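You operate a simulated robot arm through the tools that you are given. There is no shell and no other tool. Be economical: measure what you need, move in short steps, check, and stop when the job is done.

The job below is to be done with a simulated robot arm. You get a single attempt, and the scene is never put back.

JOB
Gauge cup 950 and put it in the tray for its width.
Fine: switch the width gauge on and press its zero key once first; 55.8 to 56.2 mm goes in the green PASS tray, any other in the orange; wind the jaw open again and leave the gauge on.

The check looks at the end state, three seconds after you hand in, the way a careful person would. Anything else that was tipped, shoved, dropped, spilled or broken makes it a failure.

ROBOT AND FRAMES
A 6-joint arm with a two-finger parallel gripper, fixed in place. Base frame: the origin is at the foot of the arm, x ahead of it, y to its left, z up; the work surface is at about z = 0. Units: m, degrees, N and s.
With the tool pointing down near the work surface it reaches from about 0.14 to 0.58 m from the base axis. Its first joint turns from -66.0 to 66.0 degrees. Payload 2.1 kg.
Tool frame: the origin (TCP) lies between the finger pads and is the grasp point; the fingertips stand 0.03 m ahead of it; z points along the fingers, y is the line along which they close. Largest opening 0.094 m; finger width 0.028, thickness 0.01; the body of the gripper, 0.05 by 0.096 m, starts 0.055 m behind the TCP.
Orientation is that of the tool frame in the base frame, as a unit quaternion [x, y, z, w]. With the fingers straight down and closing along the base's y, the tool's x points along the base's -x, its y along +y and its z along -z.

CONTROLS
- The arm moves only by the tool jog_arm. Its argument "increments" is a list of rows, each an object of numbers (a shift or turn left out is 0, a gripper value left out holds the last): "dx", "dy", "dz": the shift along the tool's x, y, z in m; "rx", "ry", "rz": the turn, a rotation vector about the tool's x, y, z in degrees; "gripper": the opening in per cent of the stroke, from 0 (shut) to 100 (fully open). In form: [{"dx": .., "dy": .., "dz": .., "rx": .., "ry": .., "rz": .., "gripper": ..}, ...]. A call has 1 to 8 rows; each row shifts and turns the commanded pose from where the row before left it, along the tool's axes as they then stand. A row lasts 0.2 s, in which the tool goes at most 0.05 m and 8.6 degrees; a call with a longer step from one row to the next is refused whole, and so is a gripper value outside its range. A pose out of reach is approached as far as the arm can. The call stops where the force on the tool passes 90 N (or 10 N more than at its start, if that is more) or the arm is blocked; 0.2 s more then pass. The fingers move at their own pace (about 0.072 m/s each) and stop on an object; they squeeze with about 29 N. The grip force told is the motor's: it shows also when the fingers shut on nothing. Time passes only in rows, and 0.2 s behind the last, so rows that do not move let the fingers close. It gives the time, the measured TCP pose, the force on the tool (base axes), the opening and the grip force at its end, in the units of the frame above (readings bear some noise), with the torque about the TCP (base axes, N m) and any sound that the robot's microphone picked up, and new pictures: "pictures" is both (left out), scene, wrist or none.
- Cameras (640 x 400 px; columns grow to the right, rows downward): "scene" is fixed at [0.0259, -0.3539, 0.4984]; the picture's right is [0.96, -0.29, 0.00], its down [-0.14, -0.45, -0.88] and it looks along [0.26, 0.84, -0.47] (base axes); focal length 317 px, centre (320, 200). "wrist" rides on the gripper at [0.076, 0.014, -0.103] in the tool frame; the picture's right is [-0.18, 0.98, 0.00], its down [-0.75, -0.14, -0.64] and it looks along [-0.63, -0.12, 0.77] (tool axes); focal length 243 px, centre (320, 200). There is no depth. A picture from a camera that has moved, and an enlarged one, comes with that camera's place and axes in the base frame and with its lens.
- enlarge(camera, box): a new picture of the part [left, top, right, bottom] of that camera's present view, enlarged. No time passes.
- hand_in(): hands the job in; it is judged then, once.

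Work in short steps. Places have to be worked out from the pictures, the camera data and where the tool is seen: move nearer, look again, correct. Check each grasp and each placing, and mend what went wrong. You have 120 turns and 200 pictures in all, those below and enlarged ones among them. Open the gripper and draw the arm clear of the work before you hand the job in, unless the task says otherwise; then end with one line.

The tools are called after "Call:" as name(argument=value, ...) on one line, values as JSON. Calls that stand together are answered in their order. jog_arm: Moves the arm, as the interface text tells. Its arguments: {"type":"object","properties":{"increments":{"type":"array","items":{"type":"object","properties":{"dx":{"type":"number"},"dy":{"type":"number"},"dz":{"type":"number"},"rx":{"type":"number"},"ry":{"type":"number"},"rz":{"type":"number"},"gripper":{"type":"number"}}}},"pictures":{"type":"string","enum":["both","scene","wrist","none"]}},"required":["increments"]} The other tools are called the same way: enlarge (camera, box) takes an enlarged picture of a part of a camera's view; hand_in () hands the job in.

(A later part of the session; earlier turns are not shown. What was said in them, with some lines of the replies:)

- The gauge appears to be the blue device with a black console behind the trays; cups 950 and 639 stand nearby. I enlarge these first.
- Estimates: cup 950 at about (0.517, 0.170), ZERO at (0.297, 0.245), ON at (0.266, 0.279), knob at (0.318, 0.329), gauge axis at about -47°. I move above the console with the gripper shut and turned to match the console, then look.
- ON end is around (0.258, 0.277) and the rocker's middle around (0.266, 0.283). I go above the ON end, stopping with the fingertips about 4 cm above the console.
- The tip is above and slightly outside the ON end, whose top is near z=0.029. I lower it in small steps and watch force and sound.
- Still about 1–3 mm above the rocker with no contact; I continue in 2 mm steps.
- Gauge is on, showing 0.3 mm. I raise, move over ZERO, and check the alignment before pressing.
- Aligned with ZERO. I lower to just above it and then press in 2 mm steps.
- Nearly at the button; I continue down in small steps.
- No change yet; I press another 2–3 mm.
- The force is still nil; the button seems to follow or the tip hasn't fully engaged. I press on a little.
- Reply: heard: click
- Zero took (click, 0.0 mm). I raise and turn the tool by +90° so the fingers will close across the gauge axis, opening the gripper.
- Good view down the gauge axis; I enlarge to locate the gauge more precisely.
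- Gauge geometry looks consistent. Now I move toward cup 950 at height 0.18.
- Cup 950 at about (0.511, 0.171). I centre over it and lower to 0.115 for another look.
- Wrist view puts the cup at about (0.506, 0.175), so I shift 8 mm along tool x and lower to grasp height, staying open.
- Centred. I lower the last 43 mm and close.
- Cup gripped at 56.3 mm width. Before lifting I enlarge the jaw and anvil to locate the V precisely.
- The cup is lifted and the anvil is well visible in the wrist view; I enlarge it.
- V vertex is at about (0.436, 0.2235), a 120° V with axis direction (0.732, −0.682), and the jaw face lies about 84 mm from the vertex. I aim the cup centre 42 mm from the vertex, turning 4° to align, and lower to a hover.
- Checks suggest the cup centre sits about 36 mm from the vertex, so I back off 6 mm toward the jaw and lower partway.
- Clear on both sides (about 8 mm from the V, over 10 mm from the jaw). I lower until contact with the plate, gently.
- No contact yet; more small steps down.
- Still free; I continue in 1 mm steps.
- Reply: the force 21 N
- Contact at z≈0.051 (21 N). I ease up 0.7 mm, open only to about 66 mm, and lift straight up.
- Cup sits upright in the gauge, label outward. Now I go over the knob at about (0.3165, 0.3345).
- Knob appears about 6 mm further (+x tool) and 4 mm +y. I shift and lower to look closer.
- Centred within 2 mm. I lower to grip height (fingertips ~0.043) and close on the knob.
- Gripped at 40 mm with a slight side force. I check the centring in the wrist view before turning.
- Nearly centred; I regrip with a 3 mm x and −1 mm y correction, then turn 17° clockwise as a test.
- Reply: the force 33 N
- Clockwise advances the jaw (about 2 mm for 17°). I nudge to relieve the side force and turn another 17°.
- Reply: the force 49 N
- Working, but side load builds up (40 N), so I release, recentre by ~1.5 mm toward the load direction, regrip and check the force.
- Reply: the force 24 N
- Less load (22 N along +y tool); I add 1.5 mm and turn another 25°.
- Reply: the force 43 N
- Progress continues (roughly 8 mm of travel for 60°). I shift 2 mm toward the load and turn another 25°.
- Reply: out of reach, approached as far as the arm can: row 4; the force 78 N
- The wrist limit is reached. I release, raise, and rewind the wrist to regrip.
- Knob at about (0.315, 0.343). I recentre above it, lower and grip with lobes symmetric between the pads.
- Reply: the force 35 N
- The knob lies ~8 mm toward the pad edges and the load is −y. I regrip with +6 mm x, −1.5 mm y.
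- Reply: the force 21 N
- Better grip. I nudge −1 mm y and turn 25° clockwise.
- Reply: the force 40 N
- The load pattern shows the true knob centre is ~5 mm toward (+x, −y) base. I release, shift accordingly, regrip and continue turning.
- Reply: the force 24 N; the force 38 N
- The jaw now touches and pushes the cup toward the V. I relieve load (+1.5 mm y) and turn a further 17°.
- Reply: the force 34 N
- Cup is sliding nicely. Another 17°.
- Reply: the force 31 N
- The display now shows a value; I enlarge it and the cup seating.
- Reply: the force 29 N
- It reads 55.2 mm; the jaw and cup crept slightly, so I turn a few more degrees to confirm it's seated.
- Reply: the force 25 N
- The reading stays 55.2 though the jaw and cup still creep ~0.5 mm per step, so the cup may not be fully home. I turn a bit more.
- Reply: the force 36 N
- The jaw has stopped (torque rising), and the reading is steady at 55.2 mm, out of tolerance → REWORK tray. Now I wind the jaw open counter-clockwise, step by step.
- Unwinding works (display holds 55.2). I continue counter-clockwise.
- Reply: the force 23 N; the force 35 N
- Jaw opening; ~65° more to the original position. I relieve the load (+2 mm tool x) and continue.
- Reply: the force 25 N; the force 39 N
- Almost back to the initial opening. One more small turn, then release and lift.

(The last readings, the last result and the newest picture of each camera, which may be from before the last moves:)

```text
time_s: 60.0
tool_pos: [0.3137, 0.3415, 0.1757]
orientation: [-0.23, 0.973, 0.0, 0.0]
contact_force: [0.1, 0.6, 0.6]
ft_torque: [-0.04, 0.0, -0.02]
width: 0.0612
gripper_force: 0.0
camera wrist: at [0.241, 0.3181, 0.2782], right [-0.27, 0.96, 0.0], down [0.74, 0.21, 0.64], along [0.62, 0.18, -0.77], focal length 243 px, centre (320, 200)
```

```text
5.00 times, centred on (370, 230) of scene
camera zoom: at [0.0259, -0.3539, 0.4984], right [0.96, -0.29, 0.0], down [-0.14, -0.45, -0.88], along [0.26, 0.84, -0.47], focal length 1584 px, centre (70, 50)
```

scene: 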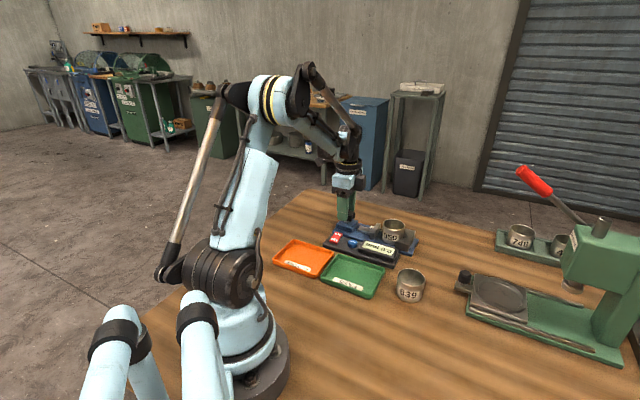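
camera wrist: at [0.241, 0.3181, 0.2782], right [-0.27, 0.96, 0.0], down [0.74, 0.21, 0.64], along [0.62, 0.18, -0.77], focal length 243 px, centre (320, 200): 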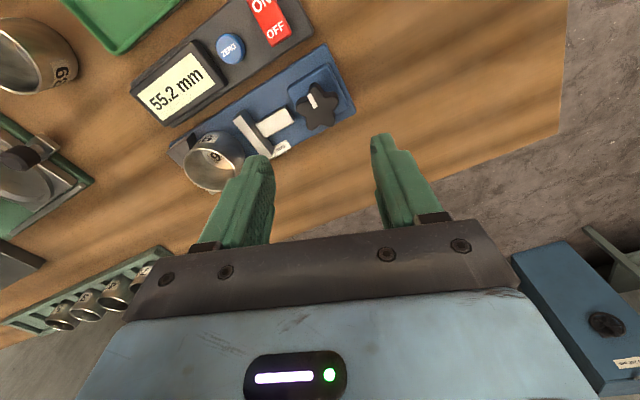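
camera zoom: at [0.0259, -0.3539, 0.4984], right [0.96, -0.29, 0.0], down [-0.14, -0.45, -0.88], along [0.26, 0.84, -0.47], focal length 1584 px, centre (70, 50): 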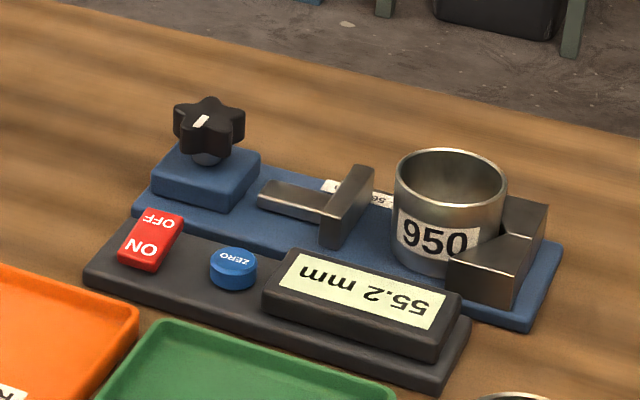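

Reading confirmed 55.2 mm; jaw is back to its initial opening. I turn to the cup-grasp orientation and go above the cup, opening 66 mm.

Call:
jog_arm(increments=[{"rz": 8.5, "gripper": 70}, {"rz": 8.5}, {"rz": 8.5}, {"rz": 8.5}, {"rz": 8.5}, {"rz": 8.5}, {"rz": 8.5}, {"rz": 8.5}], pictures="none")

Call:
jog_arm(increments=[{"rz": 1.6, "dx": -0.03}, {"dx": -0.05}, {"dx": -0.05, "dy": -0.0025}, {"dz": 0.03}, {"dz": 0.03}, {}])

Call:
enlarge(camera="wrist", box=[220, 60, 420, 220])

Call:
enlarge(camera="scene", box=[345, 190, 435, 250])

```text
time_s: 61.8
tool_pos: [0.3162, 0.3398, 0.1739]
orientation: [0.356, 0.934, 0.0, -0.001]
contact_force: [-0.3, 0.2, 0.6]
ft_torque: [0.01, 0.0, 0.03]
width: 0.066
gripper_force: 0.0
```

```text
time_s: 63.2
tool_pos: [0.4081, 0.2511, 0.1168]
orientation: [0.367, 0.93, 0.0, -0.001]
contact_force: [0.4, 0.0, 0.6]
ft_torque: [-0.02, -0.01, 0.01]
width: 0.0657
gripper_force: 0.0
camera wrist: at [0.3634, 0.3114, 0.2182], right [0.81, 0.59, 0.0], down [0.45, -0.62, 0.64], along [0.38, -0.52, -0.77], focal length 243 px, centre (320, 200)
```

scene: 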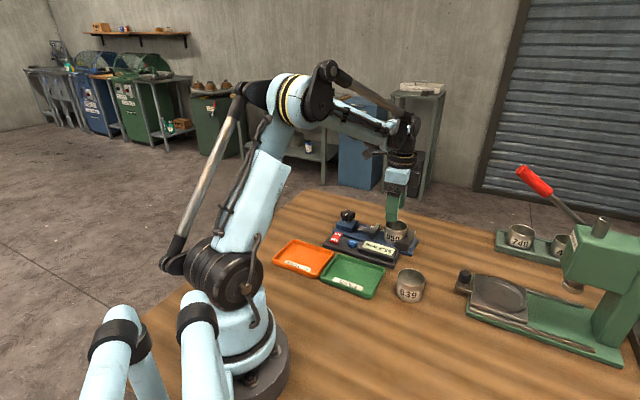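
wrist: 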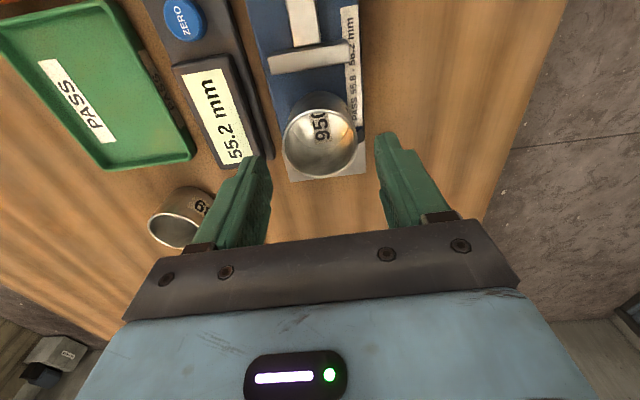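

```text
2.50 times, centred on (320, 140) of wrist
camera zoom: at [0.3634, 0.3114, 0.2182], right [0.81, 0.59, 0.0], down [0.45, -0.62, 0.64], along [0.38, -0.52, -0.77], focal length 606 px, centre (320, 350)
```

zoom: 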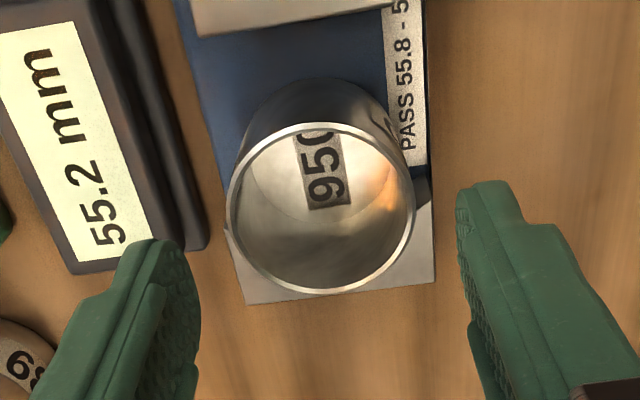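

```text
6.67 times, centred on (390, 220) of scene
camera zoom: at [0.0259, -0.3539, 0.4984], right [0.96, -0.29, 0.0], down [-0.14, -0.45, -0.88], along [0.26, 0.84, -0.47], focal length 2112 px, centre (-147, 67)
```

zoom: 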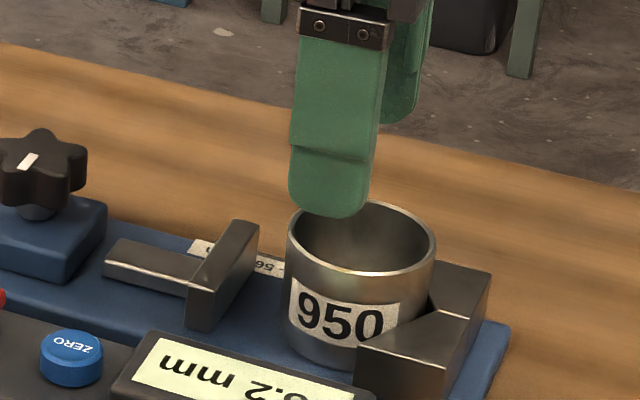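

Cup centre is about 5 mm ahead of the TCP as intended, keeping the fingers clear of the V tips. I descend to 0.054 and grip.

Call:
jog_arm(increments=[{"dy": -0.001, "dz": 0.02}, {"dz": 0.02}, {"dz": 0.015}, {"dz": 0.0075}, {}, {"gripper": 0}, {}, {}], pictures="none")

Call:
enlarge(camera="scene", box=[345, 190, 435, 250])

```text
time_s: 65.0
tool_pos: [0.409, 0.2499, 0.0529]
orientation: [0.368, 0.93, 0.0, 0.001]
contact_force: [0.1, -0.1, 0.5]
ft_torque: [-0.02, -0.01, 0.04]
width: 0.0566
gripper_force: 29.2
```

```text
6.67 times, centred on (390, 220) of scene
camera zoom: at [0.0259, -0.3539, 0.4984], right [0.96, -0.29, 0.0], down [-0.14, -0.45, -0.88], along [0.26, 0.84, -0.47], focal length 2112 px, centre (-147, 67)
```

zoom: 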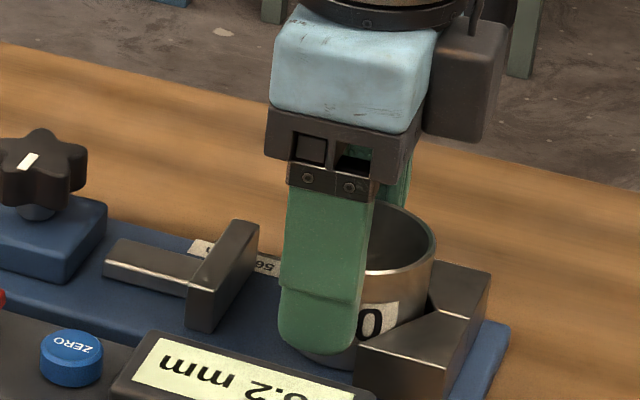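

Gripped. I lift straight up and carry the cup toward the REWORK tray (centre ≈ (0.171, 0.254)).

Call:
jog_arm(increments=[{"dz": -0.03}, {"dz": -0.04}, {"dz": -0.04}, {"dx": 0.03, "dy": -0.026}, {"dx": 0.03, "dy": -0.027}, {"dx": 0.03, "dy": -0.027}, {"dx": 0.03, "dy": -0.027}, {}])

```text
time_s: 66.8
tool_pos: [0.249, 0.2521, 0.1627]
orientation: [0.367, 0.93, 0.0, 0.0]
contact_force: [0.4, 0.9, 0.4]
ft_torque: [-0.03, 0.0, -0.01]
width: 0.0564
gripper_force: 29.0
camera wrist: at [0.2032, 0.3132, 0.265], right [0.81, 0.59, 0.0], down [0.45, -0.62, 0.64], along [0.38, -0.52, -0.77], focal length 243 px, centre (320, 200)
```

scene: 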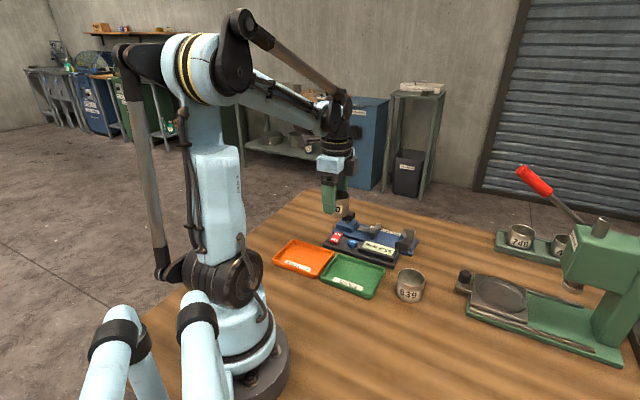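
wrist: 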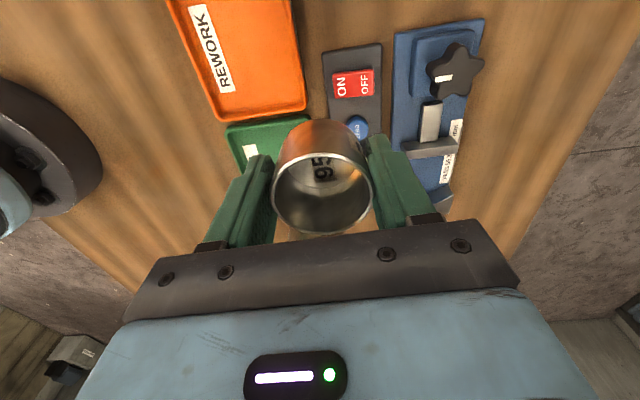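

Tray centre refined to about (0.168, 0.248). I carry the cup over it and lower to 0.11.

Call:
jog_arm(increments=[{"dx": 0.03, "dy": -0.0295}, {"dx": 0.0304, "dy": -0.0295}, {"dz": 0.025}, {"dz": 0.025}, {}])

Call:
enlarge(camera="scene", box=[250, 190, 370, 290])

```text
time_s: 68.0
tool_pos: [0.1619, 0.2516, 0.1134]
orientation: [0.367, 0.93, 0.0, 0.0]
contact_force: [0.4, 0.1, 0.2]
ft_torque: [-0.02, 0.01, 0.02]
width: 0.0565
gripper_force: 29.3
camera wrist: at [0.1178, 0.3123, 0.2152], right [0.81, 0.59, 0.0], down [0.45, -0.62, 0.64], along [0.38, -0.52, -0.77], focal length 243 px, centre (320, 200)
```

scene: 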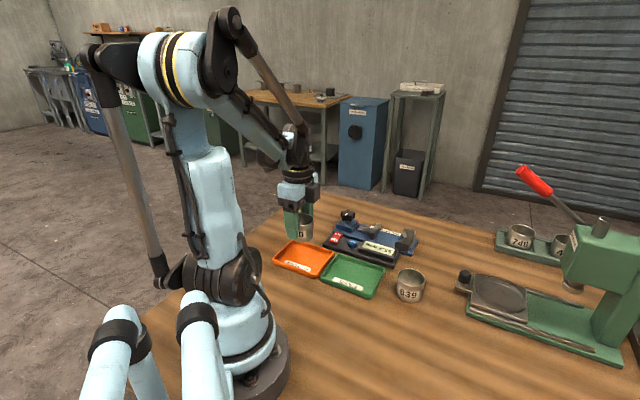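
wrist: 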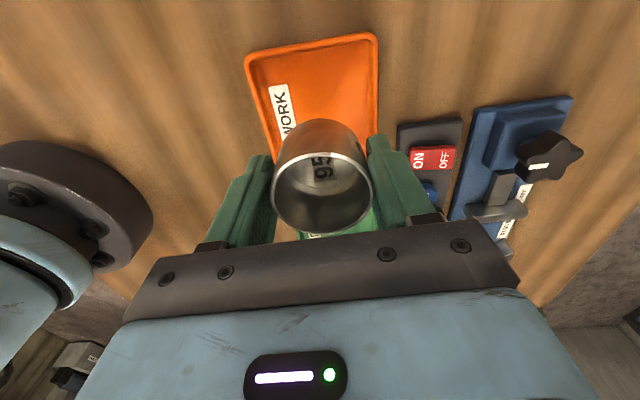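

```text
4.00 times, centred on (310, 240) of scene
camera zoom: at [0.0259, -0.3539, 0.4984], right [0.96, -0.29, 0.0], down [-0.14, -0.45, -0.88], along [0.26, 0.84, -0.47], focal length 1267 px, centre (360, 40)
```

zoom: 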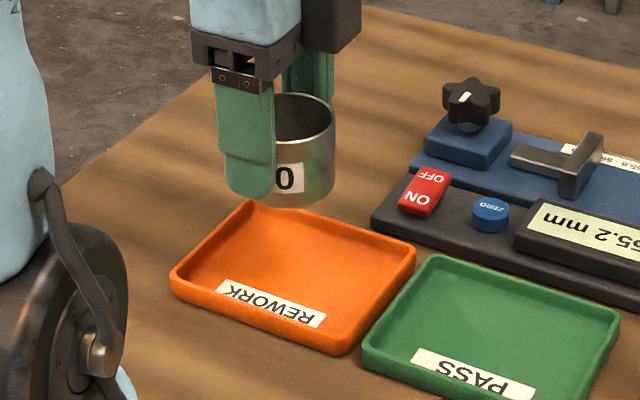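

Cup is nearly centred; I shift 5 mm toward the tray's middle and lower to just above the floor.

Call:
jog_arm(increments=[{"dx": -0.005, "dy": -0.001}, {"dz": 0.025}, {"dz": 0.025}, {}])

Call:
enlarge(camera="scene", box=[250, 190, 370, 290])

Call:
enlarge(camera="wrist", box=[200, 40, 440, 240])

```text
time_s: 69.0
tool_pos: [0.1662, 0.2492, 0.0632]
orientation: [0.368, 0.93, 0.001, 0.0]
contact_force: [1.0, -0.3, -0.2]
ft_torque: [0.0, 0.03, 0.05]
width: 0.0562
gripper_force: 28.7
camera wrist: at [0.1207, 0.31, 0.1654], right [0.81, 0.59, 0.0], down [0.45, -0.62, 0.64], along [0.38, -0.52, -0.77], focal length 243 px, centre (320, 200)
```

scene: 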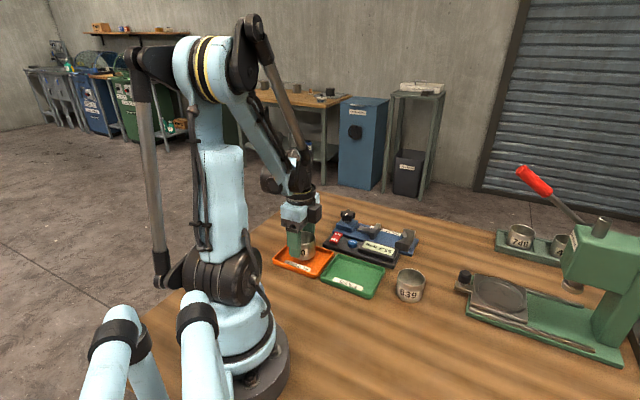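
wrist: 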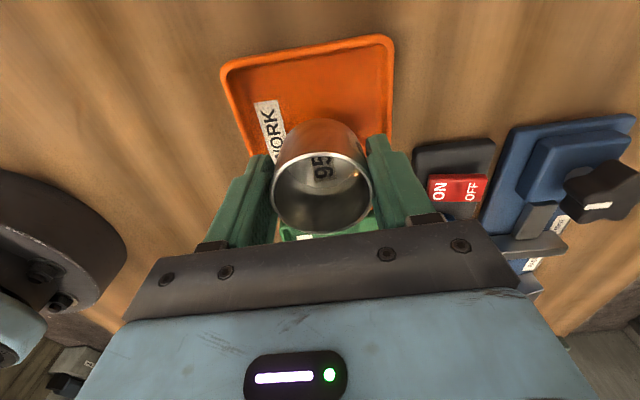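

```text
4.00 times, centred on (310, 240) of scene
camera zoom: at [0.0259, -0.3539, 0.4984], right [0.96, -0.29, 0.0], down [-0.14, -0.45, -0.88], along [0.26, 0.84, -0.47], focal length 1267 px, centre (360, 40)
```

zoom: 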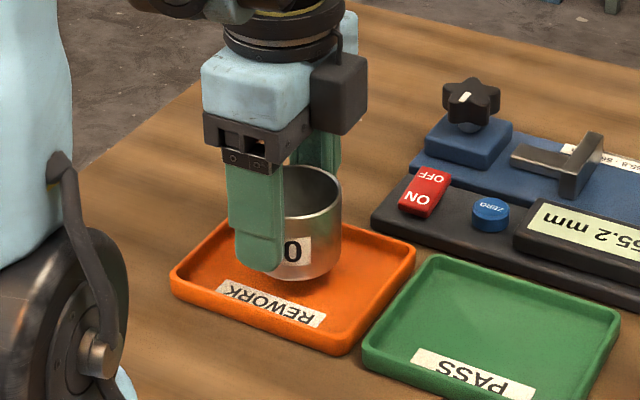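

```text
2.00 times, centred on (320, 140) of wrist
camera zoom: at [0.1207, 0.31, 0.1654], right [0.81, 0.59, 0.0], down [0.45, -0.62, 0.64], along [0.38, -0.52, -0.77], focal length 485 px, centre (320, 320)
```

zoom: 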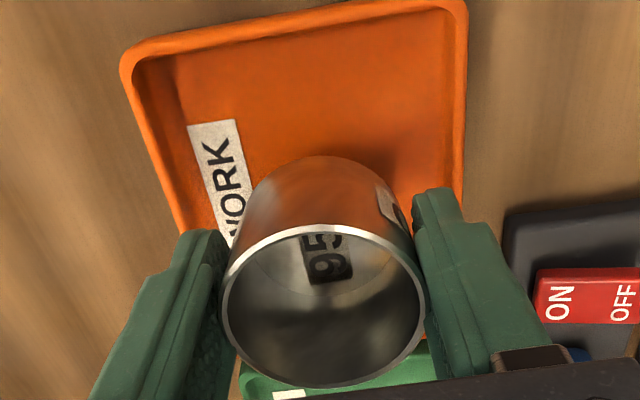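

Well centred in the tray. I lower gently until contact.

Call:
jog_arm(increments=[{"dz": 0.006}, {"dz": 0.003}, {"dz": 0.002}, {"dz": 0.001}, {}], pictures="none")

Call:
jog_arm(increments=[{"dz": 0.001}, {"dz": 0.001}, {}], pictures="none")

Call:
enlarge(camera="scene", box=[250, 190, 370, 290])

```text
time_s: 70.2
tool_pos: [0.1665, 0.248, 0.051]
orientation: [0.367, 0.93, 0.0, 0.001]
contact_force: [-0.2, -0.2, 0.3]
ft_torque: [0.02, -0.04, 0.02]
width: 0.056
gripper_force: 28.8
```

```text
time_s: 71.0
tool_pos: [0.1674, 0.2479, 0.0489]
orientation: [0.367, 0.93, 0.0, 0.0]
contact_force: [-0.1, 0.0, -0.9]
ft_torque: [-0.01, 0.03, -0.01]
width: 0.0558
gripper_force: 29.0
```

```text
4.00 times, centred on (310, 240) of scene
camera zoom: at [0.0259, -0.3539, 0.4984], right [0.96, -0.29, 0.0], down [-0.14, -0.45, -0.88], along [0.26, 0.84, -0.47], focal length 1267 px, centre (360, 40)
```

zoom: 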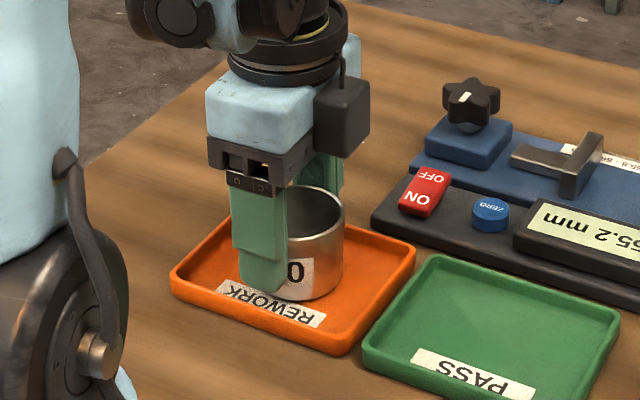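

Still just above the floor; I continue in 1 mm steps.

Call:
jog_arm(increments=[{"dz": 0.001}, {"dz": 0.001}, {}], pictures="none")

Call:
jog_arm(increments=[{"dz": 0.001}, {}], pictures="none")

```text
time_s: 71.8
tool_pos: [0.167, 0.2476, 0.0463]
orientation: [0.366, 0.931, 0.0, 0.001]
contact_force: [0.2, 0.4, -0.6]
ft_torque: [0.02, 0.07, -0.01]
width: 0.0559
gripper_force: 28.5
```

```text
time_s: 72.4
tool_pos: [0.1656, 0.2464, 0.0445]
orientation: [0.367, 0.93, 0.0, 0.001]
contact_force: [3.1, -5.0, 23.7]
ft_torque: [-0.23, -0.16, 0.0]
width: 0.056
gripper_force: 29.2
```

Contact with the tray floor (24 N). I ease up slightly, open to ~66 mm and lift straight up.

Call:
jog_arm(increments=[{"dz": -0.0008}, {"gripper": 70}, {}, {}, {"dz": -0.02}, {"dz": -0.03}, {"dz": -0.04}, {"dz": -0.04}])

Call:
enlarge(camera="scene", box=[250, 190, 430, 310])

```text
time_s: 74.2
tool_pos: [0.1672, 0.246, 0.1765]
orientation: [0.368, 0.93, 0.0, 0.0]
contact_force: [0.4, -0.2, -0.2]
ft_torque: [0.0, -0.03, -0.05]
width: 0.0658
gripper_force: 0.1
camera wrist: at [0.1225, 0.3075, 0.2788], right [0.81, 0.59, 0.0], down [0.45, -0.62, 0.64], along [0.38, -0.52, -0.77], focal length 243 px, centre (320, 200)
```

scene: 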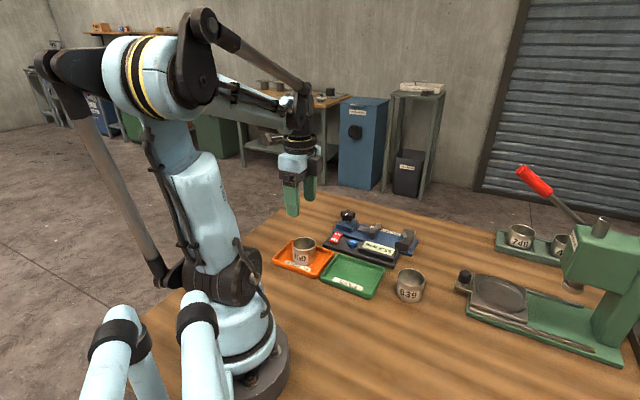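
wrist: 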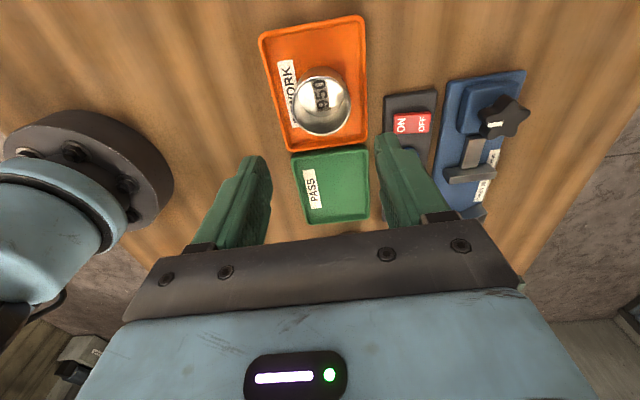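

```text
3.33 times, centred on (340, 250) of scene
camera zoom: at [0.0259, -0.3539, 0.4984], right [0.96, -0.29, 0.0], down [-0.14, -0.45, -0.88], along [0.26, 0.84, -0.47], focal length 1056 px, centre (253, 33)
```

zoom: 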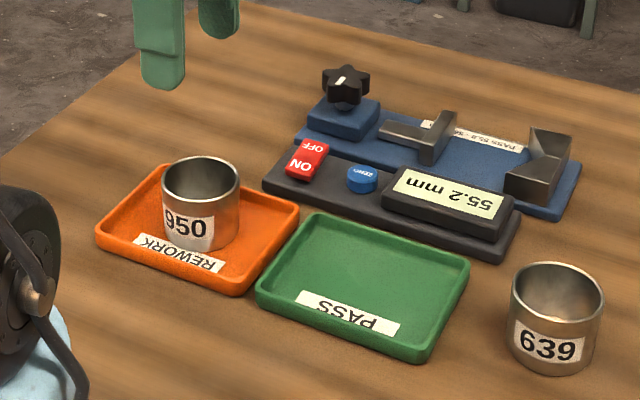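

The cup stands in the REWORK tray, the gauge is on with its jaw open, and nothing else moved. I open fully, draw further up and hand in.

Call:
jog_arm(increments=[{"dz": -0.04, "gripper": 100}, {"dz": -0.04}, {"dz": -0.03}, {}], pictures="scene")

Call:
hand_in()

```text
time_s: 75.2
tool_pos: [0.1675, 0.245, 0.2874]
orientation: [0.367, 0.93, 0.0, 0.0]
contact_force: [0.0, 1.2, 0.8]
ft_torque: [0.0, 0.01, 0.02]
width: 0.094
gripper_force: 0.0
```

scene: 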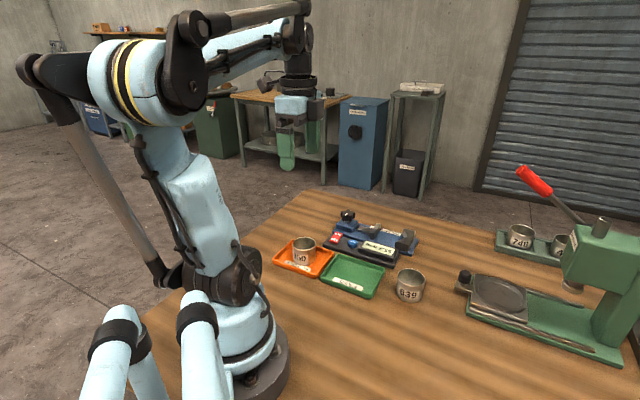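

```text
The job is handed in.
```

Cup 950 gauged 55.2 mm after one zeroing, so it is in the orange REWORK tray, and the gauge is left on with its jaw wound open; the gripper's own reading of the cup was about 56.0–56.6 mm, but I went by the gauge.
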